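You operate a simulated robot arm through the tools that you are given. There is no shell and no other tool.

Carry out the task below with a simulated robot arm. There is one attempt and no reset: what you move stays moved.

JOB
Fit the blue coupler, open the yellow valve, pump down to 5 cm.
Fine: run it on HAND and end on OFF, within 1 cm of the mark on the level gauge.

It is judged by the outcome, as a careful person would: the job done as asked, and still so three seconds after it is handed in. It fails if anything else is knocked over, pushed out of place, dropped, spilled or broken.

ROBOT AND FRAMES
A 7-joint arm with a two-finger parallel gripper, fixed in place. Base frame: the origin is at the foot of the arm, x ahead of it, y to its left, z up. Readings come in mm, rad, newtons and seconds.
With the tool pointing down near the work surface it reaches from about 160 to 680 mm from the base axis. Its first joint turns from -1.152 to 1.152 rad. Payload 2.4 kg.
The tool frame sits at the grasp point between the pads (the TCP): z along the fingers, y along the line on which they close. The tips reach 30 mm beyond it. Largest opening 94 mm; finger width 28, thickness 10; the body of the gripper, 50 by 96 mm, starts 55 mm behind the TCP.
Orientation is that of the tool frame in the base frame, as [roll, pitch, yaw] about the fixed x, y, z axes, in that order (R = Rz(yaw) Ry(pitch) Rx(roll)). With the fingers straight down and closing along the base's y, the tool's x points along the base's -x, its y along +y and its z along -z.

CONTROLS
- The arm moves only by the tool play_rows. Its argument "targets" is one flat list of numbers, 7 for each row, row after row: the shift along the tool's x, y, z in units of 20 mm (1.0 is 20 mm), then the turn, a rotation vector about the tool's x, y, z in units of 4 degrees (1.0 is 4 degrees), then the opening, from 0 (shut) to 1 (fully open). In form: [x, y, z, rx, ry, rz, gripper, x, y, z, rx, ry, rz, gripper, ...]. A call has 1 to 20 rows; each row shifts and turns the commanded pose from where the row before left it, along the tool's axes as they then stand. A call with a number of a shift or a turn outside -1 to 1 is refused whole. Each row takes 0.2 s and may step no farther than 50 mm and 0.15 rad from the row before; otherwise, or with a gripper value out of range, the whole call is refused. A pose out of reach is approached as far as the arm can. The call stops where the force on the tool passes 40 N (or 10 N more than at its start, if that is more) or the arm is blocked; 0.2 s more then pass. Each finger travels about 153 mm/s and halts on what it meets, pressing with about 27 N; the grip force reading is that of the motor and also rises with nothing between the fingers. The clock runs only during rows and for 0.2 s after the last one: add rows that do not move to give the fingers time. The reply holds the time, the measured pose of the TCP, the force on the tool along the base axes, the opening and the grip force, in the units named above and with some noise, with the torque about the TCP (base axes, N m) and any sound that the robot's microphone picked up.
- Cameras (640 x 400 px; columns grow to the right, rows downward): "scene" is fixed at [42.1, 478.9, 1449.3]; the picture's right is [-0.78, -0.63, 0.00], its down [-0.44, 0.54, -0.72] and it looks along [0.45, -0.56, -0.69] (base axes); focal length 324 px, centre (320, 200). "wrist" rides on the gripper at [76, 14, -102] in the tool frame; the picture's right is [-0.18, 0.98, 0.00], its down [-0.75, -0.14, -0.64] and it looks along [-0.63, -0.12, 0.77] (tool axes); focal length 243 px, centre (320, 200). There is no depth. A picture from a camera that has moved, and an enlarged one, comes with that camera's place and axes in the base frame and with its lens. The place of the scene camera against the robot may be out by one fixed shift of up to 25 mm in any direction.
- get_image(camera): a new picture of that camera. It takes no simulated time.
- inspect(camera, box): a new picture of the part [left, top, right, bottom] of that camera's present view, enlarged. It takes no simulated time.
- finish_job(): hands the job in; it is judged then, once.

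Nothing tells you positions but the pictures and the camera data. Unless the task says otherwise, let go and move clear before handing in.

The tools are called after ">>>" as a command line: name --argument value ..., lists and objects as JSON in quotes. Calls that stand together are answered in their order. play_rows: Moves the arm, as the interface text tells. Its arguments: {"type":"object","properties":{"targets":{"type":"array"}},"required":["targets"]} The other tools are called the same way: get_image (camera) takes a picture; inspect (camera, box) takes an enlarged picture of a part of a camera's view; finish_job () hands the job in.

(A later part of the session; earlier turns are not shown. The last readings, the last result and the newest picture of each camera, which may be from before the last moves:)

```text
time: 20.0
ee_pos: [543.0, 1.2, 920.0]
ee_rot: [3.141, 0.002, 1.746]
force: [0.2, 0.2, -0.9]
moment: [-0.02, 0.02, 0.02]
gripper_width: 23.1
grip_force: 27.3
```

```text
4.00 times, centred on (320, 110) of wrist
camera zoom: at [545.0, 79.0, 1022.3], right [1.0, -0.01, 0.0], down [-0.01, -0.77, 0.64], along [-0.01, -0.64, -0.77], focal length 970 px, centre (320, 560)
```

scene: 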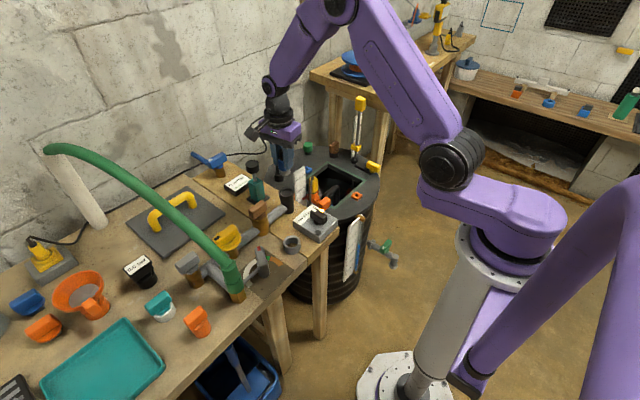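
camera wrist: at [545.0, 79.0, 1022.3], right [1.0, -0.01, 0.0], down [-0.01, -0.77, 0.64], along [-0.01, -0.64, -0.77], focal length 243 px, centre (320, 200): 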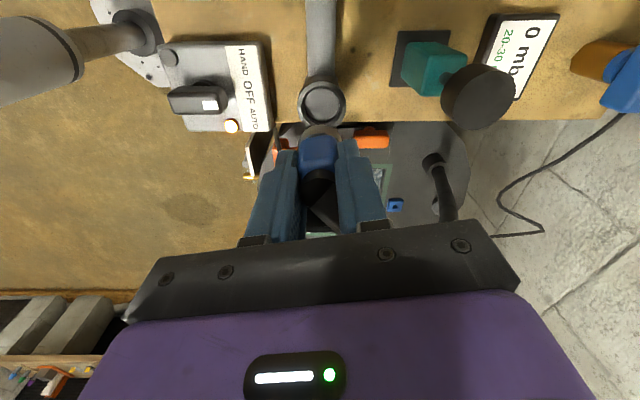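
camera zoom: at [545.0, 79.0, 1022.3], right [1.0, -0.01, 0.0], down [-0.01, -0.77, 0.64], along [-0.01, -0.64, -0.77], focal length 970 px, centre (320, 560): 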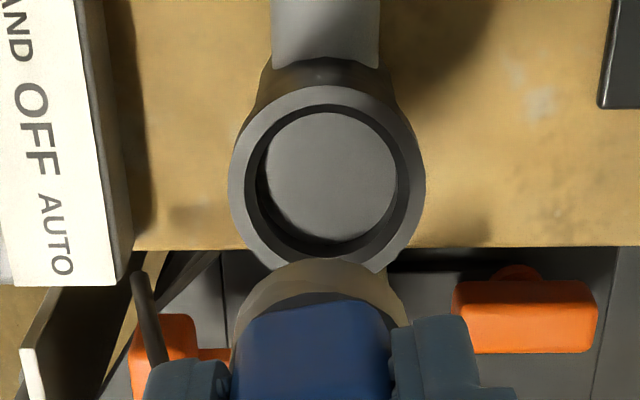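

The coupler is aligned to within 1–2 mm of the socket. I'll descend to just above the rim and check again.

>>> play_rows --targets '[0, 0.07, 0.8, 0, 0, 0, 0.1, 0, 0, 1, 0, 0, 0, 0.1, 0, 0, 1, 0, 0, 0, 0.1, 0, 0, 0.7, 0, 0, 0, 0.1, 0, 0, 0, 0, 0, 0, 0.1]'

>>> inspect --camera "wrist" --box '[260, 90, 380, 200]'

>>> inspect --camera "scene" --box '[240, 140, 340, 220]'

```text
time: 21.2
ee_pos: [547.0, 2.0, 850.4]
ee_rot: [-3.141, -0.001, 1.745]
force: [0.4, 0.2, -0.8]
moment: [0.0, 0.0, 0.0]
gripper_width: 23.2
grip_force: 26.7
```

```text
3.64 times, centred on (320, 145) of wrist
camera zoom: at [548.5, 79.8, 953.3], right [1.0, -0.01, 0.0], down [-0.01, -0.77, 0.64], along [-0.01, -0.64, -0.77], focal length 882 px, centre (320, 400)
```

zoom: 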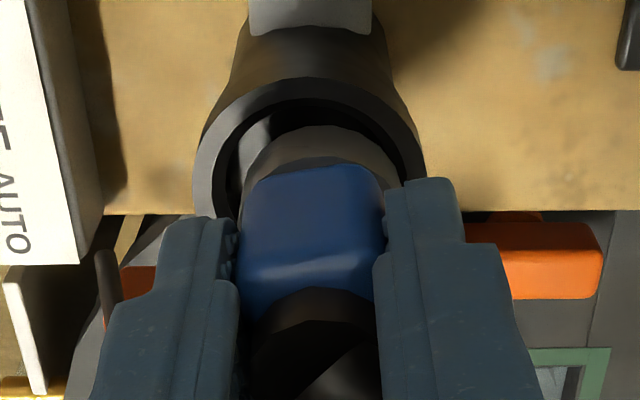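

```text
5.00 times, centred on (290, 180) of scene
camera zoom: at [42.1, 478.9, 1449.3], right [-0.78, -0.63, 0.0], down [-0.44, 0.54, -0.72], along [0.45, -0.56, -0.69], focal length 1618 px, centre (470, 300)
```

zoom: 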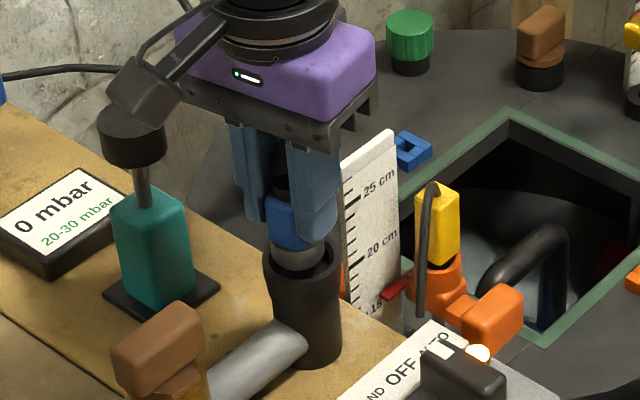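

The nose sits about 2.5 mm too far in +x, so I'll correct that and lower gently, watching the force.

>>> play_rows --targets '[-0.02, -0.125, 0, 0, 0, 0, 0.1, 0, 0, 0.25, 0, 0, 0, 0.1, 0, 0, 0.25, 0, 0, 0, 0.1, 0, 0, 0, 0, 0, 0, 0.1]'

>>> inspect --camera "wrist" --box '[260, 90, 380, 200]'

>>> inspect --camera "scene" --box '[260, 160, 320, 220]'

```text
time: 22.2
ee_pos: [544.7, 1.3, 840.0]
ee_rot: [-3.141, 0.001, 1.748]
force: [0.4, 0.9, 0.3]
moment: [0.07, 0.03, 0.0]
gripper_width: 23.0
grip_force: 27.3
```

```text
3.64 times, centred on (320, 145) of wrist
camera zoom: at [545.7, 78.4, 943.2], right [1.0, -0.01, 0.0], down [-0.01, -0.77, 0.64], along [-0.01, -0.64, -0.77], focal length 882 px, centre (320, 400)
```

zoom: 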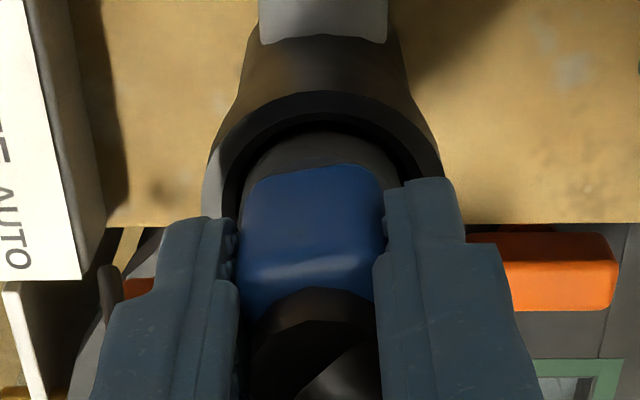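

```text
6.67 times, centred on (290, 190) of scene
camera zoom: at [42.1, 478.9, 1449.3], right [-0.78, -0.63, 0.0], down [-0.44, 0.54, -0.72], along [0.45, -0.56, -0.69], focal length 2158 px, centre (520, 267)
```

zoom: 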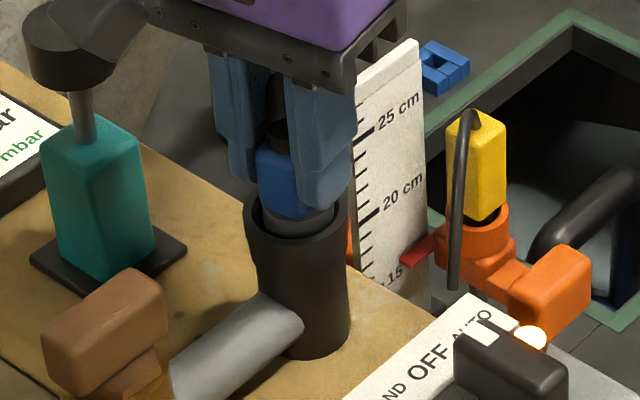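

The nose is centred and entering the recess. Continuing down gently.

>>> play_rows --targets '[0, 0, 0.2, 0, 0, 0, 0.1, 0, 0, 0.2, 0, 0, 0, 0.1, 0, 0, 0, 0, 0, 0, 0.1]'

>>> inspect --camera "wrist" --box '[260, 90, 380, 200]'

>>> inspect --camera "scene" --box '[260, 160, 320, 220]'

```text
time: 22.6
ee_pos: [543.9, 3.0, 840.5]
ee_rot: [-3.141, -0.001, 1.748]
force: [-6.5, 1.5, 9.4]
moment: [-0.01, 0.17, -0.07]
gripper_width: 23.4
grip_force: 27.2
heard: snap
stopped in row 2: the force on the tool passed its limit at 51 N (the readings are from after the stop); the commanded pose is now the measured one
```

```text
3.64 times, centred on (320, 145) of wrist
camera zoom: at [546.1, 79.6, 943.4], right [1.0, -0.01, 0.0], down [-0.01, -0.77, 0.64], along [-0.01, -0.64, -0.77], focal length 882 px, centre (320, 400)
```

zoom: 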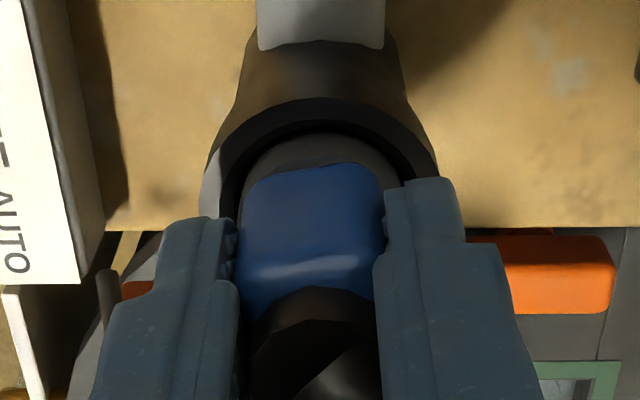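

```text
6.67 times, centred on (290, 190) of scene
camera zoom: at [41.8, 478.9, 1449.3], right [-0.78, -0.63, 0.0], down [-0.44, 0.54, -0.72], along [0.45, -0.56, -0.69], focal length 2158 px, centre (520, 267)
```

zoom: 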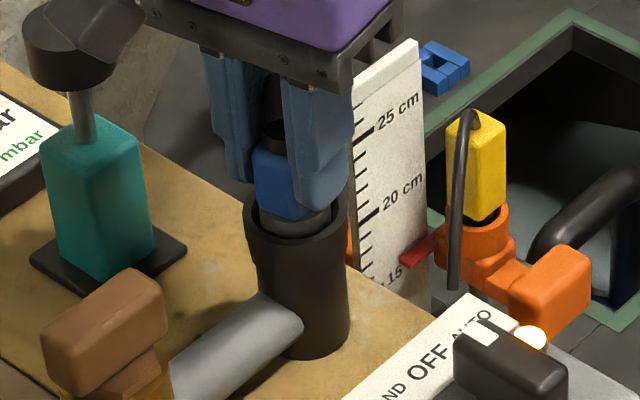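

A snap was heard, so the coupler seems to have latched. I'll tug it gently by about 3 mm to confirm.

>>> play_rows --targets '[0, 0, -0.15, 0, 0, 0, 0.1, 0, 0, 0, 0, 0, 0, 0.1]'

>>> inspect --camera "scene" --box '[260, 160, 320, 220]'

```text
time: 23.2
ee_pos: [545.4, 1.7, 843.7]
ee_rot: [-3.141, -0.001, 1.747]
force: [-0.9, 0.3, -0.9]
moment: [0.0, 0.02, 0.01]
gripper_width: 23.3
grip_force: 27.1
heard: snap
```

```text
6.67 times, centred on (290, 190) of scene
camera zoom: at [42.1, 478.9, 1449.3], right [-0.78, -0.63, 0.0], down [-0.44, 0.54, -0.72], along [0.45, -0.56, -0.69], focal length 2158 px, centre (520, 267)
```

zoom: 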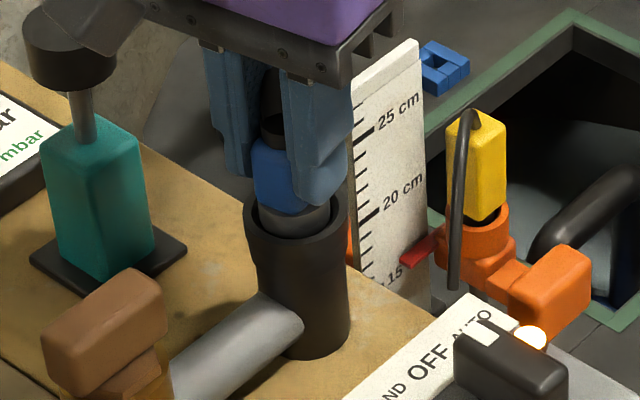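

That second snap means the tug pulled it back out of the detent. I'll press it in again and release without tugging, then judge by the pictures.

>>> play_rows --targets '[0, 0, 0.15, 0, 0, 0, 0.1, 0, 0, 0.1, 0, 0, 0, 0.1, 0, 0, 0.1, 0, 0, 0, 0.1, 0, 0, 0.1, 0, 0, 0, 0.1]'

>>> inspect --camera "wrist" --box '[260, 90, 380, 200]'

>>> inspect --camera "scene" --box '[260, 160, 320, 220]'

```text
time: 24.0
ee_pos: [546.2, 3.3, 839.4]
ee_rot: [3.14, 0.0, 1.747]
force: [-3.4, 1.2, 8.7]
moment: [0.02, 0.18, 0.01]
gripper_width: 23.2
grip_force: 26.8
stopped in row 3: the force on the tool passed its limit at 45 N (the readings are from after the stop); the commanded pose is now the measured one
```

```text
3.64 times, centred on (320, 145) of wrist
camera zoom: at [547.4, 79.4, 943.0], right [1.0, -0.01, 0.0], down [-0.01, -0.77, 0.64], along [0.0, -0.64, -0.77], focal length 882 px, centre (320, 400)
```

zoom: 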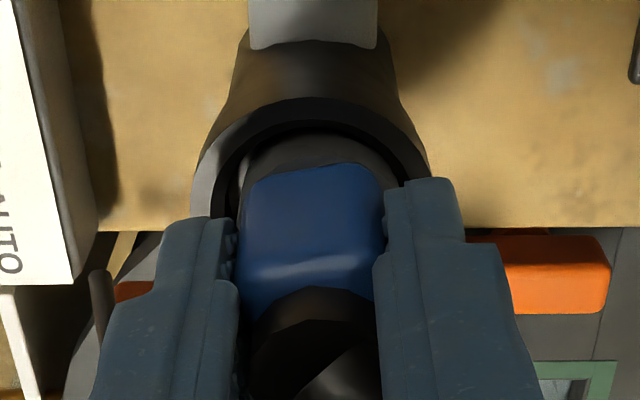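

```text
6.67 times, centred on (290, 190) of scene
camera zoom: at [41.8, 478.9, 1449.3], right [-0.78, -0.63, 0.0], down [-0.44, 0.54, -0.72], along [0.45, -0.56, -0.69], focal length 2158 px, centre (520, 267)
```

zoom: 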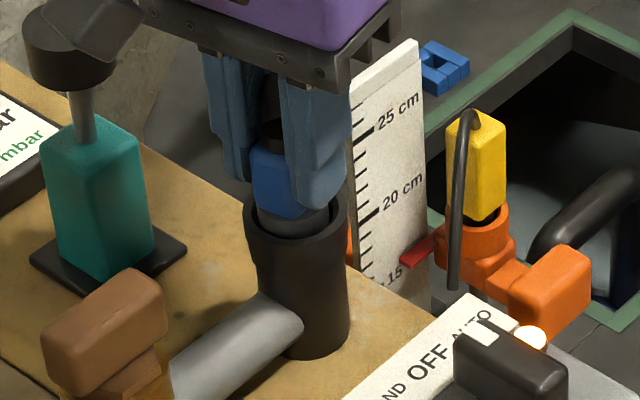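

No snap this time, because the nose had drifted about 2.4 mm in +x. I'll back off slightly, recentre and press again.

>>> play_rows --targets '[0, 0, -0.2, 0, 0, 0, 0.1, 0, -0.12, 0, 0, 0, 0, 0.1, 0, 0, 0, 0, 0, 0, 0.1]'

>>> inspect --camera "wrist" --box '[260, 90, 380, 200]'

```text
time: 24.8
ee_pos: [544.5, 1.2, 842.6]
ee_rot: [3.138, 0.0, 1.747]
force: [-0.5, -0.5, -0.2]
moment: [-0.03, 0.01, -0.01]
gripper_width: 23.5
grip_force: 26.8
```

```text
3.64 times, centred on (320, 145) of wrist
camera zoom: at [545.5, 78.8, 946.4], right [1.0, -0.01, 0.0], down [-0.01, -0.77, 0.64], along [0.0, -0.64, -0.77], focal length 882 px, centre (320, 400)
```

zoom: 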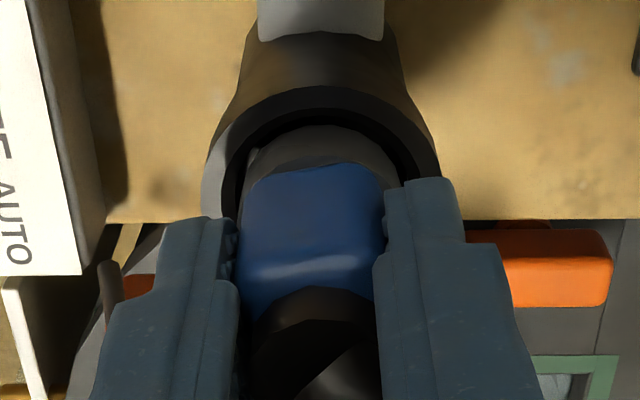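

Centred again. Pressing straight down.

>>> play_rows --targets '[-0.03, 0, 0.15, 0, 0, 0, 0.1, 0, 0, 0.15, 0, 0, 0, 0.1, 0, 0, 0.15, 0, 0, 0, 0.1, 0, 0, 0.1, 0, 0, 0, 0.1]'

>>> inspect --camera "wrist" --box '[260, 90, 380, 200]'

>>> inspect --camera "scene" --box '[260, 160, 320, 220]'

```text
time: 25.5
ee_pos: [545.1, 0.3, 839.9]
ee_rot: [3.138, 0.0, 1.747]
force: [-1.7, 0.2, 8.5]
moment: [0.0, 0.12, -0.02]
gripper_width: 23.1
grip_force: 27.0
stopped in row 3: the force on the tool passed its limit at 49 N (the readings are from after the stop); the commanded pose is now the measured one
```

```text
3.64 times, centred on (320, 145) of wrist
camera zoom: at [546.5, 78.3, 942.9], right [1.0, -0.01, 0.0], down [-0.01, -0.77, 0.64], along [0.0, -0.64, -0.77], focal length 882 px, centre (320, 400)
```

zoom: 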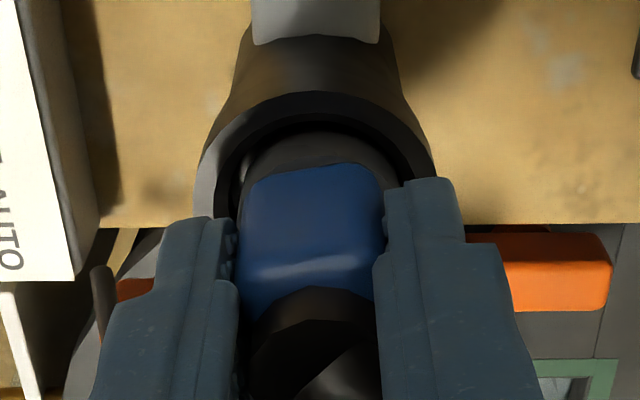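

```text
6.67 times, centred on (290, 190) of scene
camera zoom: at [41.9, 478.9, 1449.3], right [-0.78, -0.63, 0.0], down [-0.44, 0.54, -0.72], along [0.45, -0.56, -0.69], focal length 2158 px, centre (520, 267)
```

zoom: 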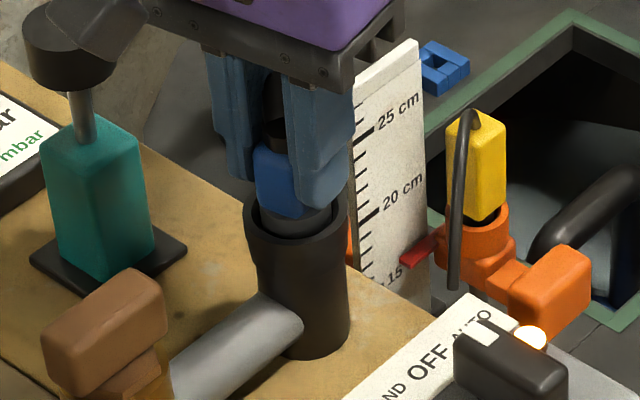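

Still no snap. It latched when TCP was near (543.9, 3.0), so I'll back off a little, shift −1.5 mm in x and +1.5 mm in y, and press again.

>>> play_rows --targets '[0, 0, -0.15, 0, 0, 0, 0.1, 0.087, -0.07, 0, 0, 0, 0, 0.1, 0, 0, 0, 0, 0, 0, 0.1, 0, 0, 0.15, 0, 0, 0, 0.1, 0, 0, 0.15, 0, 0, 0, 0.1, 0, 0, 0.15, 0, 0, 0, 0.1, 0, 0, 0.15, 0, 0, 0, 0.1]'

>>> inspect --camera "wrist" --box '[260, 90, 380, 200]'

>>> inspect --camera "scene" --box '[260, 160, 320, 220]'

```text
time: 26.7
ee_pos: [545.6, 1.2, 839.8]
ee_rot: [3.138, -0.001, 1.748]
force: [-3.6, 0.5, 7.6]
moment: [-0.02, 0.16, -0.02]
gripper_width: 23.4
grip_force: 27.1
stopped in row 6: the force on the tool passed its limit at 48 N (the readings are from after the stop); the commanded pose is now the measured one
```

```text
3.64 times, centred on (320, 145) of wrist
camera zoom: at [545.8, 79.6, 942.9], right [1.0, -0.01, 0.0], down [-0.01, -0.77, 0.64], along [0.0, -0.64, -0.77], focal length 882 px, centre (320, 400)
```

zoom: 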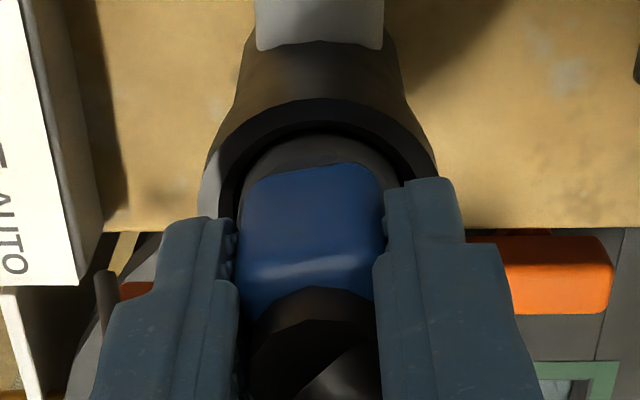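

```text
6.67 times, centred on (290, 190) of scene
camera zoom: at [41.9, 478.9, 1449.3], right [-0.78, -0.63, 0.0], down [-0.44, 0.54, -0.72], along [0.45, -0.56, -0.69], focal length 2158 px, centre (520, 267)
```

zoom: 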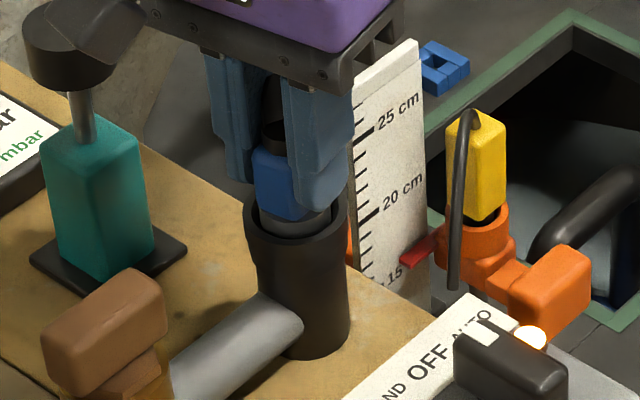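

The geometry matches the latched position closely, so it probably needs a firmer push. I'll back off 3 mm, trim x by 1 mm and push with larger steps, as in the first success.

>>> play_rows --targets '[0, 0, -0.15, 0, 0, 0, 0.1, 0, -0.05, 0, 0, 0, 0, 0.1, 0, 0, 0, 0, 0, 0, 0.1, 0, 0, 0.3, 0, 0, 0, 0.1, 0, 0, 0.3, 0, 0, 0, 0.1]'

>>> inspect --camera "wrist" --box '[260, 90, 380, 200]'

>>> inspect --camera "scene" --box '[260, 160, 320, 220]'

```text
time: 27.8
ee_pos: [544.5, 1.1, 840.4]
ee_rot: [3.139, 0.001, 1.748]
force: [-3.5, 0.4, 10.7]
moment: [-0.02, 0.22, -0.01]
gripper_width: 23.2
grip_force: 27.2
stopped in row 5: the force on the tool passed its limit at 54 N (the readings are from after the stop); the commanded pose is now the measured one
```

```text
3.64 times, centred on (320, 145) of wrist
camera zoom: at [545.2, 79.4, 942.9], right [1.0, -0.01, 0.0], down [-0.01, -0.77, 0.64], along [0.0, -0.64, -0.77], focal length 882 px, centre (320, 400)
```

zoom: 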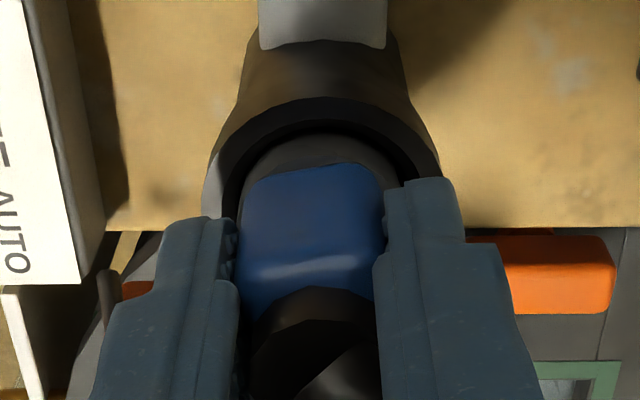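

```text
6.67 times, centred on (290, 190) of scene
camera zoom: at [41.8, 478.9, 1449.3], right [-0.78, -0.63, 0.0], down [-0.44, 0.54, -0.72], along [0.45, -0.56, -0.69], focal length 2158 px, centre (520, 267)
```

zoom: 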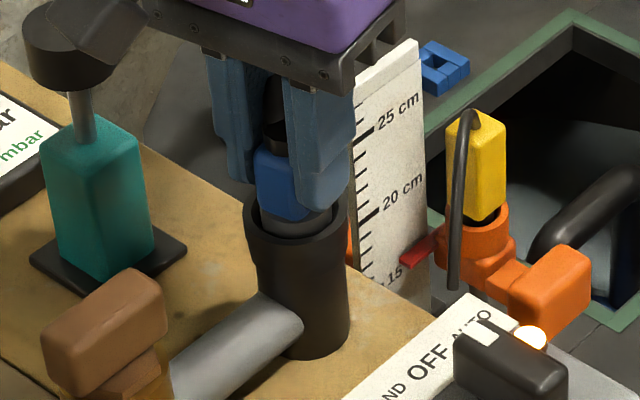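

The view is now identical to the latched one, yet no snap. The latch may need to be re-armed by a full withdrawal, so I'll lift 14 mm, check, and reinsert.

>>> play_rows --targets '[0, 0, -0.35, 0, 0, 0, 0.1, 0, 0, -0.35, 0, 0, 0, 0.1, 0, 0, 0, 0, 0, 0, 0.1]'

>>> inspect --camera "wrist" --box '[260, 90, 380, 200]'

>>> inspect --camera "scene" --box '[260, 160, 320, 220]'

```text
time: 28.6
ee_pos: [543.6, 2.7, 852.5]
ee_rot: [3.139, -0.002, 1.748]
force: [0.5, 0.3, -1.2]
moment: [0.03, 0.01, 0.0]
gripper_width: 23.4
grip_force: 26.7
```

```text
3.64 times, centred on (320, 145) of wrist
camera zoom: at [545.2, 80.3, 956.1], right [1.0, -0.01, 0.0], down [-0.01, -0.77, 0.64], along [0.0, -0.64, -0.77], focal length 882 px, centre (320, 400)
```

zoom: 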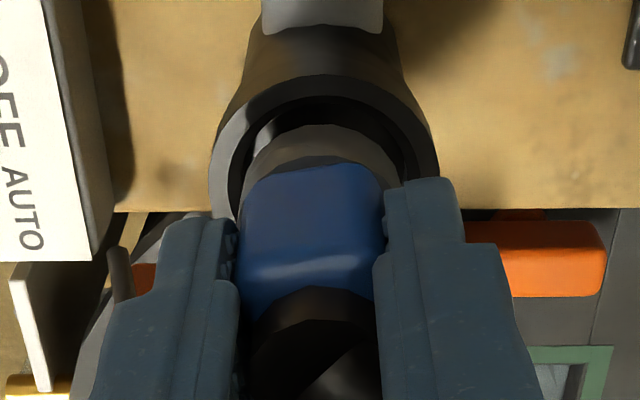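

```text
6.67 times, centred on (290, 190) of scene
camera zoom: at [42.1, 478.9, 1449.3], right [-0.78, -0.63, 0.0], down [-0.44, 0.54, -0.72], along [0.45, -0.56, -0.69], focal length 2158 px, centre (520, 267)
```

zoom: 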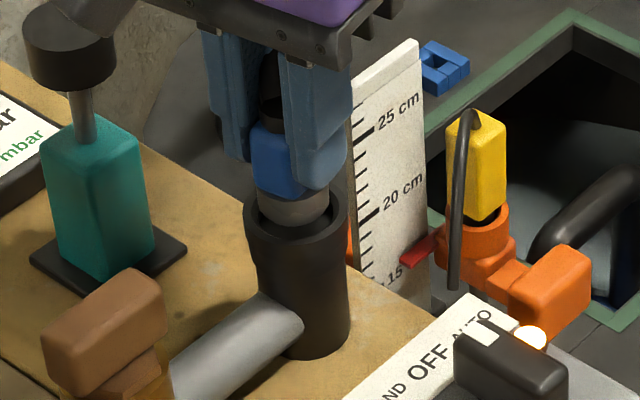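

Alignment still looks good in both views. Reinserting the same way as the first time.

>>> play_rows --targets '[0, 0, 0.3, 0, 0, 0, 0.1, 0, 0, 0.3, 0, 0, 0, 0.1, 0, 0, 0, 0, 0, 0, 0.1, 0, 0, 0.2, 0, 0, 0, 0.1, 0, 0, 0.2, 0, 0, 0, 0.1]'

>>> inspect --camera "wrist" --box '[260, 90, 380, 200]'

```text
time: 29.7
ee_pos: [545.0, 2.8, 841.4]
ee_rot: [3.138, -0.002, 1.749]
force: [-5.9, -0.1, 9.0]
moment: [-0.04, 0.22, -0.03]
gripper_width: 23.1
grip_force: 26.7
heard: snap
stopped in row 5: the force on the tool passed its limit at 51 N (the readings are from after the stop); the commanded pose is now the measured one
```

```text
3.64 times, centred on (320, 145) of wrist
camera zoom: at [545.7, 79.6, 943.4], right [1.0, -0.01, 0.0], down [-0.01, -0.77, 0.64], along [0.0, -0.64, -0.77], focal length 882 px, centre (320, 400)
```

zoom: 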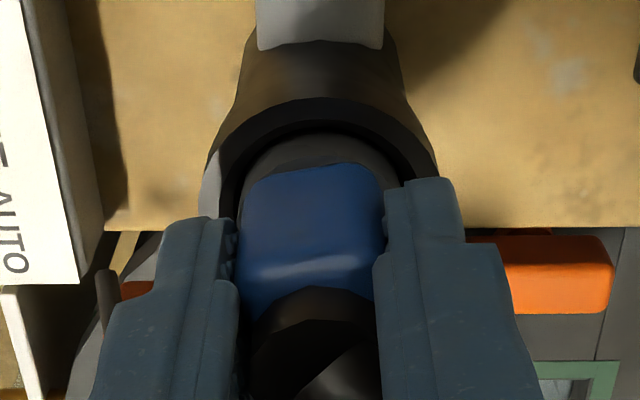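

Snap heard again. This time I won't tug; I'll open the fingers and check that it stays seated.

>>> play_rows --targets '[0, 0, 0, 0, 0, 0, 0.35, 0, 0, 0, 0, 0, 0, 0.55, 0, 0, 0, 0, 0, 0, 0.7, 0, 0, 0, 0, 0, 0, 0.7]'

>>> inspect --camera "wrist" --box '[240, 90, 400, 230]'

>>> inspect --camera "scene" --box '[260, 160, 320, 220]'

```text
time: 30.7
ee_pos: [544.9, 2.7, 840.5]
ee_rot: [3.138, 0.0, 1.749]
force: [1.0, -0.1, 0.2]
moment: [0.01, -0.01, 0.01]
gripper_width: 65.8
grip_force: 0.1
```

```text
2.86 times, centred on (320, 160) of wrist
camera zoom: at [546.2, 79.6, 942.9], right [1.0, -0.01, 0.0], down [-0.01, -0.77, 0.64], along [0.0, -0.64, -0.77], focal length 693 px, centre (320, 314)
```

zoom: 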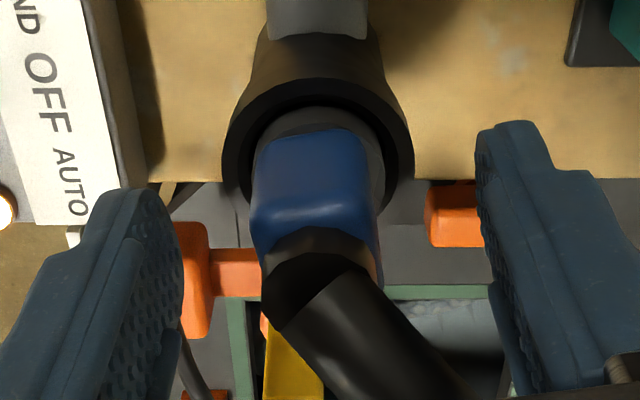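

```text
6.67 times, centred on (290, 190) of scene
camera zoom: at [42.1, 478.9, 1449.3], right [-0.78, -0.63, 0.0], down [-0.44, 0.54, -0.72], along [0.45, -0.56, -0.69], focal length 2158 px, centre (520, 267)
```

zoom: 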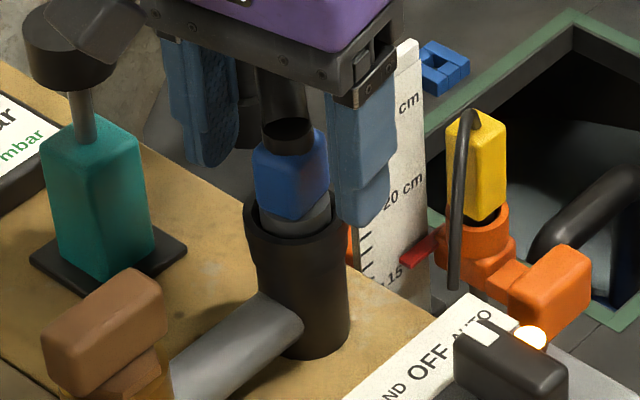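

The coupler stands seated after release. I'll rise straight up clear of the hose and look again.

>>> play_rows --targets '[0, 0, -0.5, 0, 0, 0, 0.7, 0, 0, -1, 0, 0, 0, 0.7, 0, 0, -1, 0, 0, 0, 0.7, 0, 0, -1, 0, 0, 0, 0.7, 0, 0, 0, 0, 0, 0, 0.7]'

>>> get_image --camera "wrist"

>>> inspect --camera "wrist" --box '[240, 50, 400, 190]'

>>> inspect --camera "scene" --box '[240, 140, 360, 240]'

```text
time: 31.9
ee_pos: [544.9, 2.3, 911.4]
ee_rot: [3.139, 0.0, 1.749]
force: [-0.3, -0.8, 1.0]
moment: [-0.01, -0.01, -0.02]
gripper_width: 65.7
grip_force: 0.1
```

```text
taken
camera wrist: at [546.2, 79.2, 1013.9], right [1.0, -0.01, 0.0], down [-0.01, -0.77, 0.64], along [0.0, -0.64, -0.77], focal length 243 px, centre (320, 200)
```

wrist: 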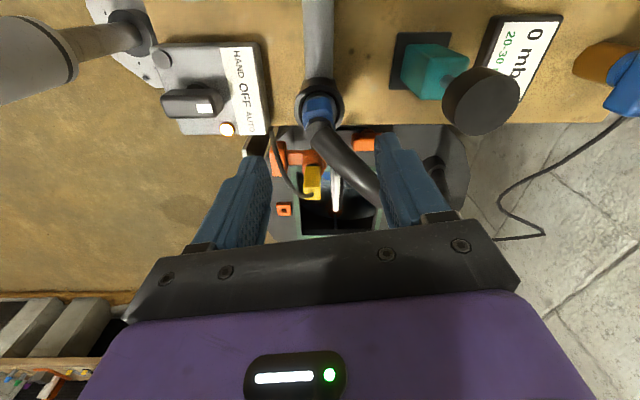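

```text
2.86 times, centred on (320, 120) of wrist
camera zoom: at [546.2, 79.2, 1013.9], right [1.0, -0.01, 0.0], down [-0.01, -0.77, 0.64], along [0.0, -0.64, -0.77], focal length 693 px, centre (320, 429)
```

zoom: 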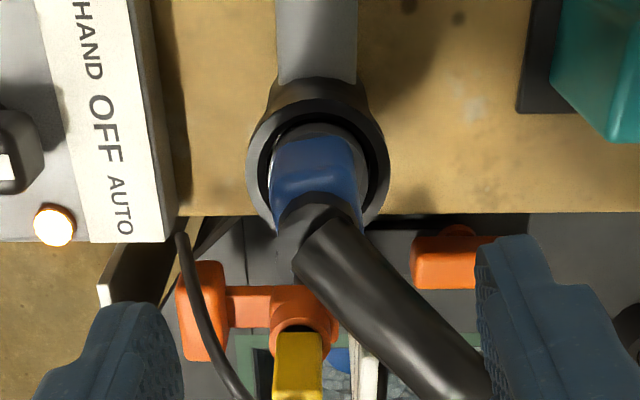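

```text
4.00 times, centred on (300, 190) of scene
camera zoom: at [42.1, 478.9, 1449.3], right [-0.78, -0.63, 0.0], down [-0.44, 0.54, -0.72], along [0.45, -0.56, -0.69], focal length 1294 px, centre (400, 240)
```

zoom: 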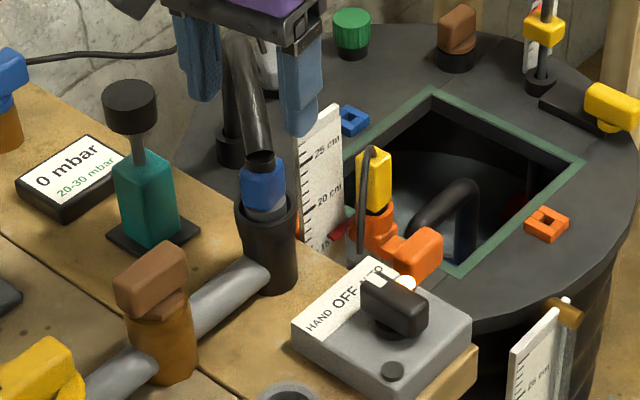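

The coupler is seated with its nose concentric in the socket. Next is the yellow valve; I'll rise, turn the gripper back to the neutral yaw and look at it closely.

>>> play_rows --targets '[0, 0, -1, 0, 0, -1, 0.7, 0, 0, -1, 0, 0, -1, 0.7, 0, 0, 0, 0, 0, -1, 0.7, 0, 0, 0, 0, 0, -1, 0.7, 0, 0, 0, 0, 0, -1, 0.7, 0, 0, 0, 0, 0, -1, 0.7, 0, 0, 0, 0, 0, -1, 0.7, 0, 0, 0, 0, 0, -1, 0.7, 0, 0, 0, 0, 0, -1, 0.7, 0, 0, 0, 0, 0, -1, 0.7, 0, 0, 0, 0, 0, -1, 0.7, 0, 0, 0, 0, 0, -1, 0.7, 0, 0, 0, 0, 0, -1, 0.7, 0, 0, 0, 0, 0, -1, 0.7, 0, 0, 0, 0, 0, -1, 0.7, 0, 0, 0, 0, 0, -1, 0.7, 0, 0, 0, 0, 0, -1, 0.7, 0, 0, 0, 0, 0, -1, 0.7, 0, 0, 0, 0, 0, -1, 0.7, 0, 0, 0, 0, 0, -1, 0.7]'

>>> play_rows --targets '[0.4, 1, 0.2, 0, 0, 0, 1, 0.4, 1, 0.2, 0, 0, 0, 1, 0.4, 1, 0.2, 0, 0, 0, 1, 0.4, 1, 0.2, 0, 0, 0, 1, 0.4, 1, 0.2, 0, 0, 0, 1, 0.4, 1, 0.2, 0, 0, 0, 1, 0.4, 1, 0.2, 0, 0, 0, 1, 0.4, 1, 0.2, 0, 0, 0, 1, 0.4, 1, 0.2, 0, 0, 0, 1, 0, 0.5, 0.2, 0, 0, 0, 1, 0, 0, 0, 0, 0, 0, 1]'

>>> get_image --camera "wrist"

>>> inspect --camera "wrist" --box '[260, 70, 460, 200]'

>>> inspect --camera "scene" --box '[190, 200, 310, 290]'

```text
time: 36.1
ee_pos: [544.0, 3.4, 950.5]
ee_rot: [-3.141, 0.005, -3.14]
force: [0.2, -0.1, -0.4]
moment: [0.02, 0.01, 0.02]
gripper_width: 66.1
grip_force: 0.0
```

```text
time: 38.5
ee_pos: [472.5, 191.3, 909.9]
ee_rot: [-3.14, 0.003, -3.136]
force: [-0.1, -0.7, 0.9]
moment: [0.02, 0.01, -0.03]
gripper_width: 93.8
grip_force: 0.0
```

```text
taken
camera wrist: at [397.0, 205.3, 1012.1], right [0.18, 0.98, 0.0], down [0.75, -0.14, 0.65], along [0.63, -0.12, -0.76], focal length 243 px, centre (320, 200)
```

wrist: 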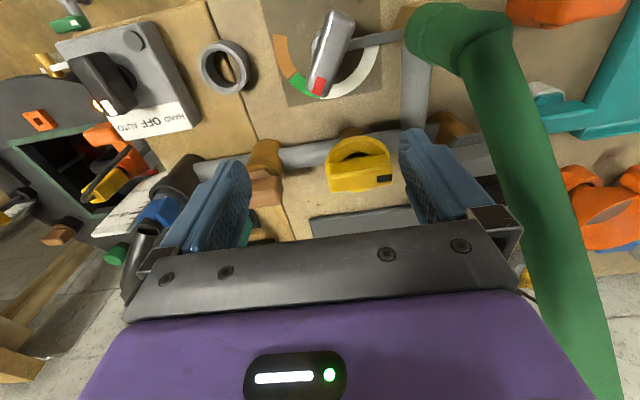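

```text
3.08 times, centred on (360, 135) of wrist
camera zoom: at [397.0, 205.3, 1012.1], right [0.18, 0.98, 0.0], down [0.75, -0.14, 0.65], along [0.63, -0.12, -0.76], focal length 746 px, centre (197, 400)
```

zoom: 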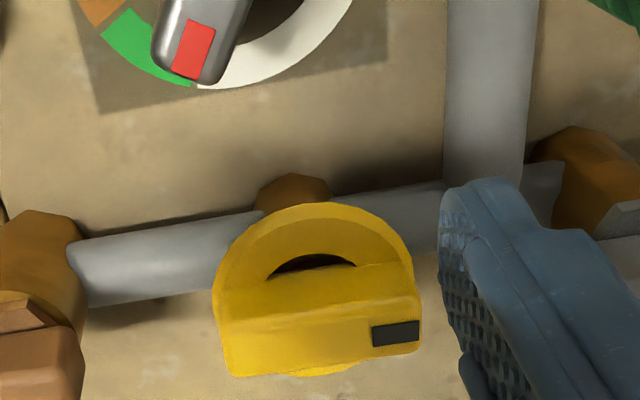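

```text
4.44 times, centred on (250, 245) of scene
camera zoom: at [42.1, 478.9, 1449.3], right [-0.78, -0.63, 0.0], down [-0.44, 0.54, -0.72], along [0.45, -0.56, -0.69], focal length 1438 px, centre (631, 0)
```

zoom: 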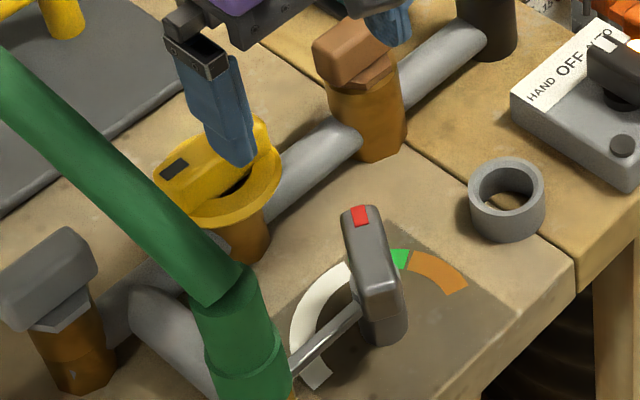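

The yellow handle's bar runs from about (547,186) to (553,252), top at z≈806. I'll turn the gripper so its camera faces −y, away from the green hose, and close across the bar.

>>> play_rows --targets '[0, 0, 0, 0, 0, -1, 1, 0, 0, 0, 0, 0, -1, 1, 0, 0, 0, 0, 0, -1, 1, 0, 0, 0, 0, 0, -1, 1, 0, 0, 0, 0, 0, -1, 1, 0, 0, 0, 0, 0, -1, 1, 0, 0, 0, 0, 0, -1, 1, 0, 0, 0, 0, 0, -1, 1, 0, 0, 0, 0, 0, -1, 1, 0, 0, 0, 0, 0, -1, 1, 0, 0, 0, 0, 0, -1, 1, 0, 0, 0, 0, 0, -1, 1, 0, 0, 0, 0, 0, -1, 1, 0, 0, 0, 0, 0, -1, 1, 0, 0, 0, 0, 0, -1, 1, 0, 0, 0, 0, 0, -1, 1, 0, 0, 0, 0, 0, -1, 1, 0, 0, 0, 0, 0, -1, 1, 0, 0, 0, 0, 0, -1, 1, 0, 0, 0, 0, 0, -1, 1]'

>>> get_image --camera "wrist"

>>> get_image --camera "scene"

```text
time: 42.7
ee_pos: [472.6, 192.8, 910.4]
ee_rot: [-3.138, 0.002, -1.743]
force: [0.4, -0.2, -0.2]
moment: [-0.02, 0.0, 0.03]
gripper_width: 93.9
grip_force: 0.0
```

```text
taken
camera wrist: at [445.8, 119.6, 1012.6], right [-0.94, 0.35, 0.0], down [0.26, 0.72, 0.64], along [0.23, 0.6, -0.77], focal length 243 px, centre (320, 200)
```

wrist: 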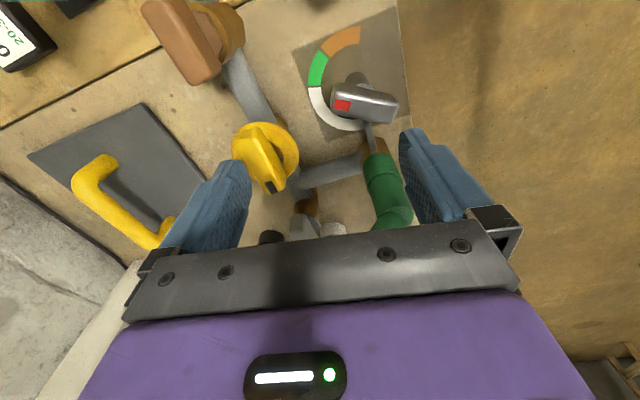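

```text
taken
```

scene: 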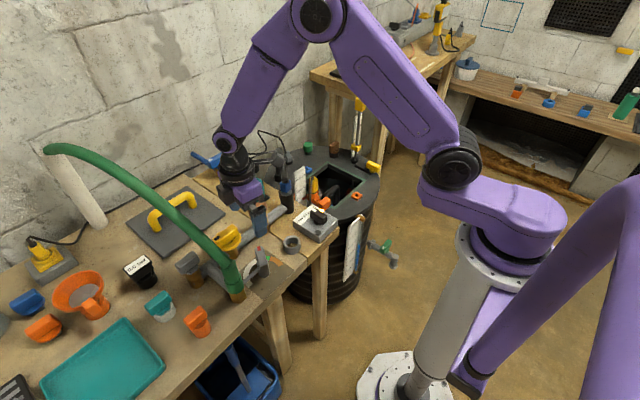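

>>> inspect --camera "wrist" --box '[200, 100, 340, 220]'

>>> inspect --camera "wrist" --box '[280, 10, 440, 240]'

```text
3.33 times, centred on (270, 160) of wrist
camera zoom: at [445.8, 119.6, 1012.6], right [-0.94, 0.35, 0.0], down [0.26, 0.72, 0.64], along [0.23, 0.6, -0.77], focal length 809 px, centre (487, 333)
```

zoom: 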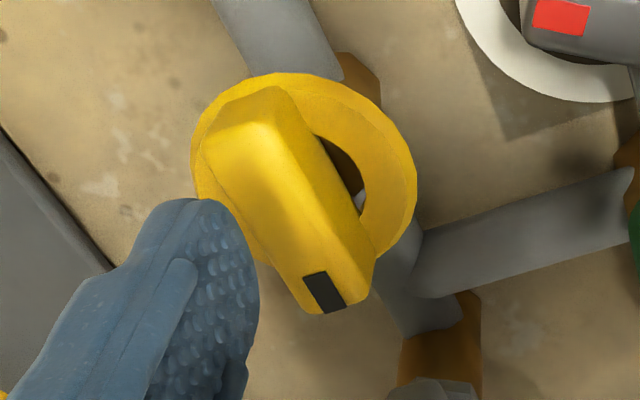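

```text
1.74 times, centred on (360, 125) of wrist
camera zoom: at [445.8, 119.6, 1012.6], right [-0.94, 0.35, 0.0], down [0.26, 0.72, 0.64], along [0.23, 0.6, -0.77], focal length 422 px, centre (250, 330)
```

zoom: 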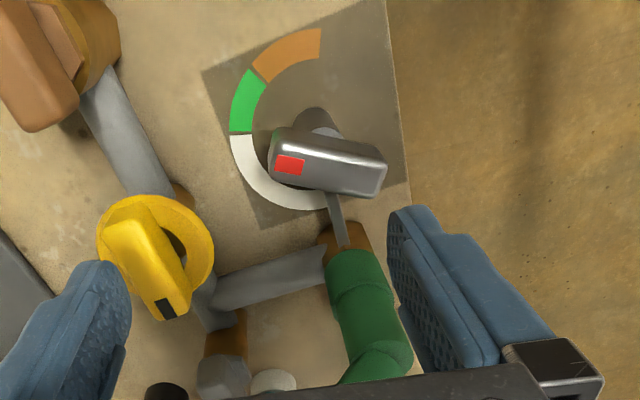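

The bar's centre is at about (549.5,218.5), oriented almost along y. I'll line up over it at height and check.

>>> play_rows --targets '[0, 0, 0, 0, 0, -1, 1, 0, 0, 0, 0, 0, -1, 1, 0, 0, 0, 0, 0, -0.15, 1, -0.346, -0.953, 0, 0, 0, 0, 0.8, -0.346, -0.953, 0, 0, 0, 0, 0.8, -0.346, -0.953, 0, 0, 0, 0, 0.7, -0.346, -0.953, 0.5, 0, 0, 0, 0.6, 0, 0, 0.5, 0, 0, 0, 0.6, 0, 0, 0, 0, 0, 0, 0.6]'

>>> get_image --camera "wrist"

>>> get_image --camera "scene"

>>> inspect --camera "wrist" --box '[240, 90, 400, 230]'

```text
time: 44.7
ee_pos: [548.7, 218.8, 889.9]
ee_rot: [-3.137, 0.0, -1.591]
force: [-0.4, 0.7, -0.2]
moment: [0.0, 0.04, 0.01]
gripper_width: 56.4
grip_force: 0.0
```

```text
taken
camera wrist: at [533.7, 142.3, 992.4], right [-0.98, 0.21, 0.0], down [0.15, 0.75, 0.64], along [0.14, 0.63, -0.77], focal length 243 px, centre (320, 200)
```

wrist: 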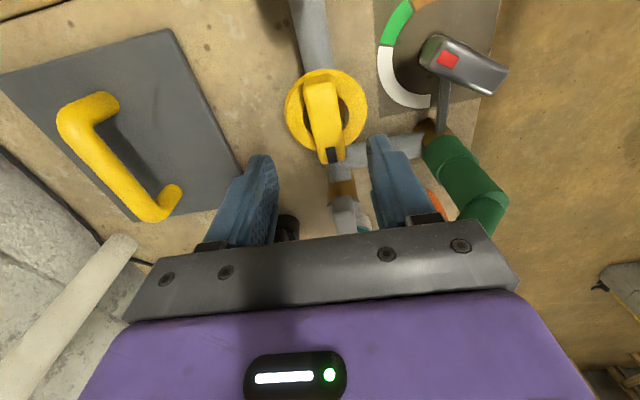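

```text
taken
```

scene: 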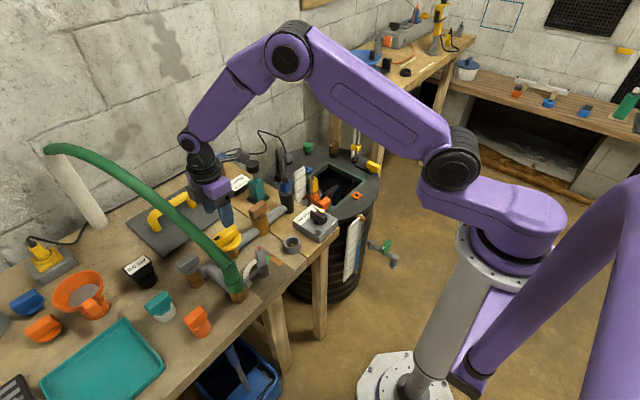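

```text
2.86 times, centred on (320, 160) of wrist
camera zoom: at [533.7, 142.3, 992.4], right [-0.98, 0.21, 0.0], down [0.15, 0.75, 0.64], along [0.14, 0.63, -0.77], focal length 693 px, centre (320, 314)
```

zoom: 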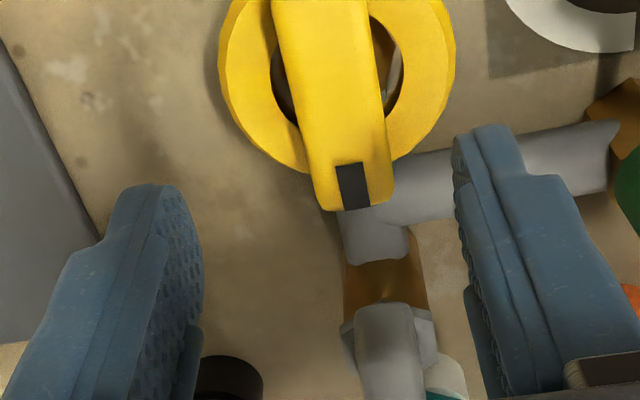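

The handle is a ring with a bar across it and a black pointer mark at its +y end. The bar sits about 2.5 mm to −x of the gripper centre, so I'll correct, descend and grip it.

>>> play_rows --targets '[0, 0.125, 0, 0, 0, 0.45, 0.6, 0, 0, 1, 0, 0, 0, 0.6, 0, 0, 1, 0, 0, 0, 0.6, 0, 0, 0.8, 0, 0, 0, 0.6, 0, 0, 0.4, 0, 0, 0, 0.6, 0, 0, 0, 0, 0, 0, 0.6]'

>>> inspect --camera "wrist" --box '[220, 60, 420, 240]'

>>> inspect --camera "scene" --box '[170, 140, 290, 260]'

```text
time: 46.1
ee_pos: [546.0, 219.5, 825.7]
ee_rot: [-3.138, -0.001, -1.622]
force: [0.3, -0.8, 0.2]
moment: [-0.04, -0.01, 0.01]
gripper_width: 56.2
grip_force: 0.1
```

```text
2.22 times, centred on (320, 150) of wrist
camera zoom: at [528.9, 143.3, 928.6], right [-0.97, 0.24, 0.0], down [0.18, 0.74, 0.64], along [0.15, 0.62, -0.77], focal length 539 px, centre (320, 311)
```

zoom: 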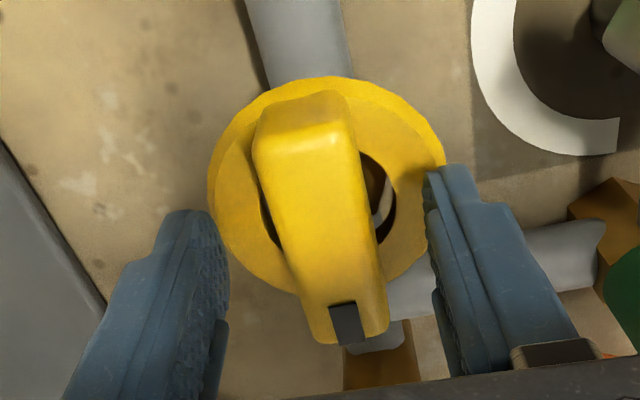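

```text
3.33 times, centred on (230, 200) of scene
camera zoom: at [42.1, 478.9, 1449.3], right [-0.78, -0.63, 0.0], down [-0.44, 0.54, -0.72], along [0.45, -0.56, -0.69], focal length 1079 px, centre (620, 200)
```

zoom: 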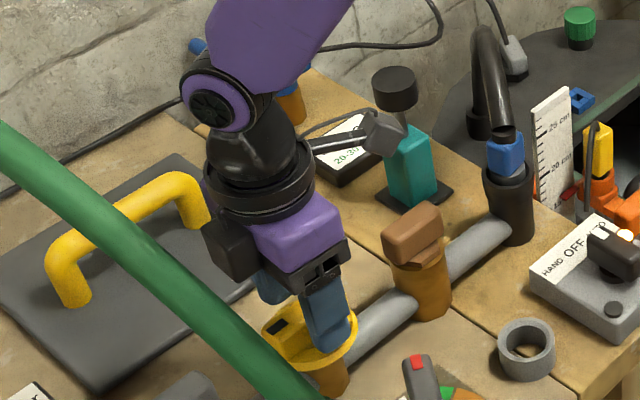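

The bar is between the fingers. Closing on it.

>>> play_rows --targets '[0, 0, 0, 0, 0, 0, 0.45, 0, 0, 0, 0, 0, 0, 0.3, 0, 0, 0, 0, 0, 0, 0.15, 0, 0, 0, 0, 0, 0, 0.05, 0, 0, 0, 0, 0, 0, 0.05]'

>>> inspect --camera "wrist" --box '[220, 60, 420, 240]'

```text
time: 47.3
ee_pos: [545.5, 218.5, 824.1]
ee_rot: [3.141, -0.002, -1.625]
force: [-16.4, 1.4, 5.3]
moment: [-0.42, 0.53, 0.05]
gripper_width: 23.9
grip_force: 45.6
```

```text
2.22 times, centred on (320, 150) of wrist
camera zoom: at [527.5, 143.9, 928.6], right [-0.97, 0.23, 0.0], down [0.18, 0.75, 0.64], along [0.15, 0.62, -0.77], focal length 539 px, centre (320, 311)
```

zoom: 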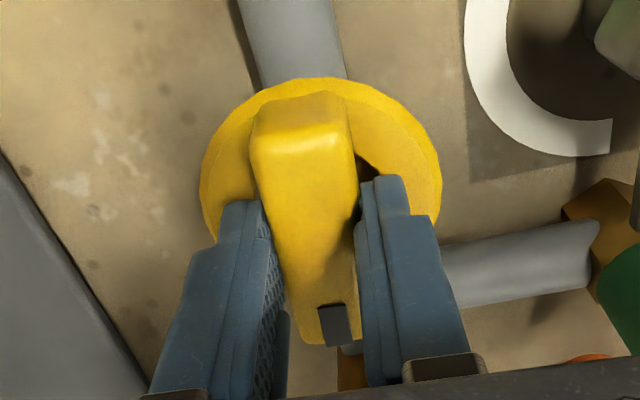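

The valve axis (ring centre) is near (545,212), while I'm about 6 mm off along the bar. I'll reopen slightly, move onto the axis and regrip so that turning is clean.

>>> play_rows --targets '[0, 0, 0, 0, 0, 0, 0.35, 0, 0, 0, 0, 0, 0, 0.4, 0.32, 0.06, 0, 0, 0, 0, 0.4, 0, 0, 0, 0, 0, 0, 0.3, 0, 0, 0, 0, 0, 0, 0.15, 0, 0, 0, 0, 0, 0, 0.15, 0, 0, 0, 0, 0, 0, 0.15]'

>>> inspect --camera "wrist" --box '[220, 60, 420, 240]'

```text
time: 48.9
ee_pos: [544.3, 212.6, 826.3]
ee_rot: [-3.14, 0.001, -1.624]
force: [-9.2, -0.2, 8.7]
moment: [-0.5, 0.6, 0.08]
gripper_width: 23.6
grip_force: 44.8
```

```text
2.22 times, centred on (320, 150) of wrist
camera zoom: at [526.8, 137.1, 929.0], right [-0.97, 0.24, 0.0], down [0.18, 0.75, 0.64], along [0.15, 0.62, -0.77], focal length 539 px, centre (320, 311)
```

zoom: 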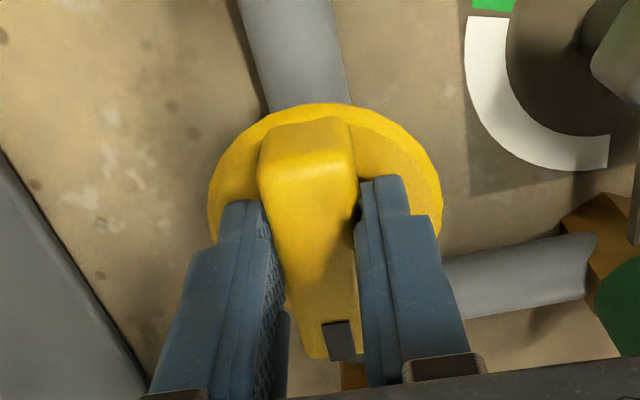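

Gripped on the axis. I'll try a small counter-clockwise turn (8°) and read the torque.

>>> play_rows --targets '[0, 0.03, 0, 0, 0, -0.5, 0.1, 0, 0, 0, 0, 0, -0.5, 0.1, 0, 0, 0, 0, 0, -1, 0.1, 0, 0, 0, 0, 0, 0, 0.1]'

>>> inspect --camera "wrist" --box '[220, 60, 420, 240]'

```text
time: 49.9
ee_pos: [544.6, 212.8, 826.2]
ee_rot: [-3.137, 0.002, -1.487]
force: [-4.8, 3.1, -0.3]
moment: [1.39, 0.45, -1.55]
gripper_width: 25.1
grip_force: 45.1
```

```text
2.22 times, centred on (320, 150) of wrist
camera zoom: at [537.5, 134.6, 928.8], right [-0.99, 0.1, 0.0], down [0.07, 0.76, 0.64], along [0.07, 0.64, -0.77], focal length 539 px, centre (320, 311)
```

zoom: 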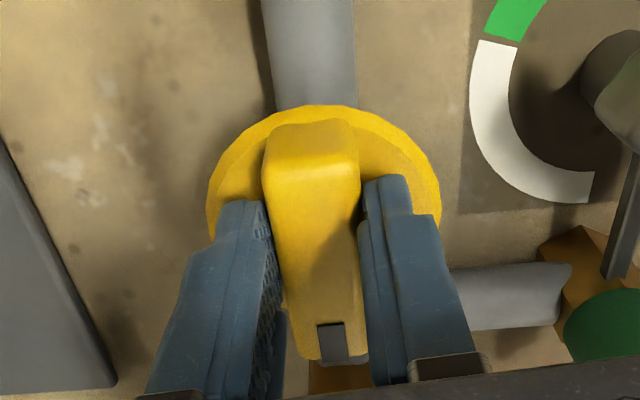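

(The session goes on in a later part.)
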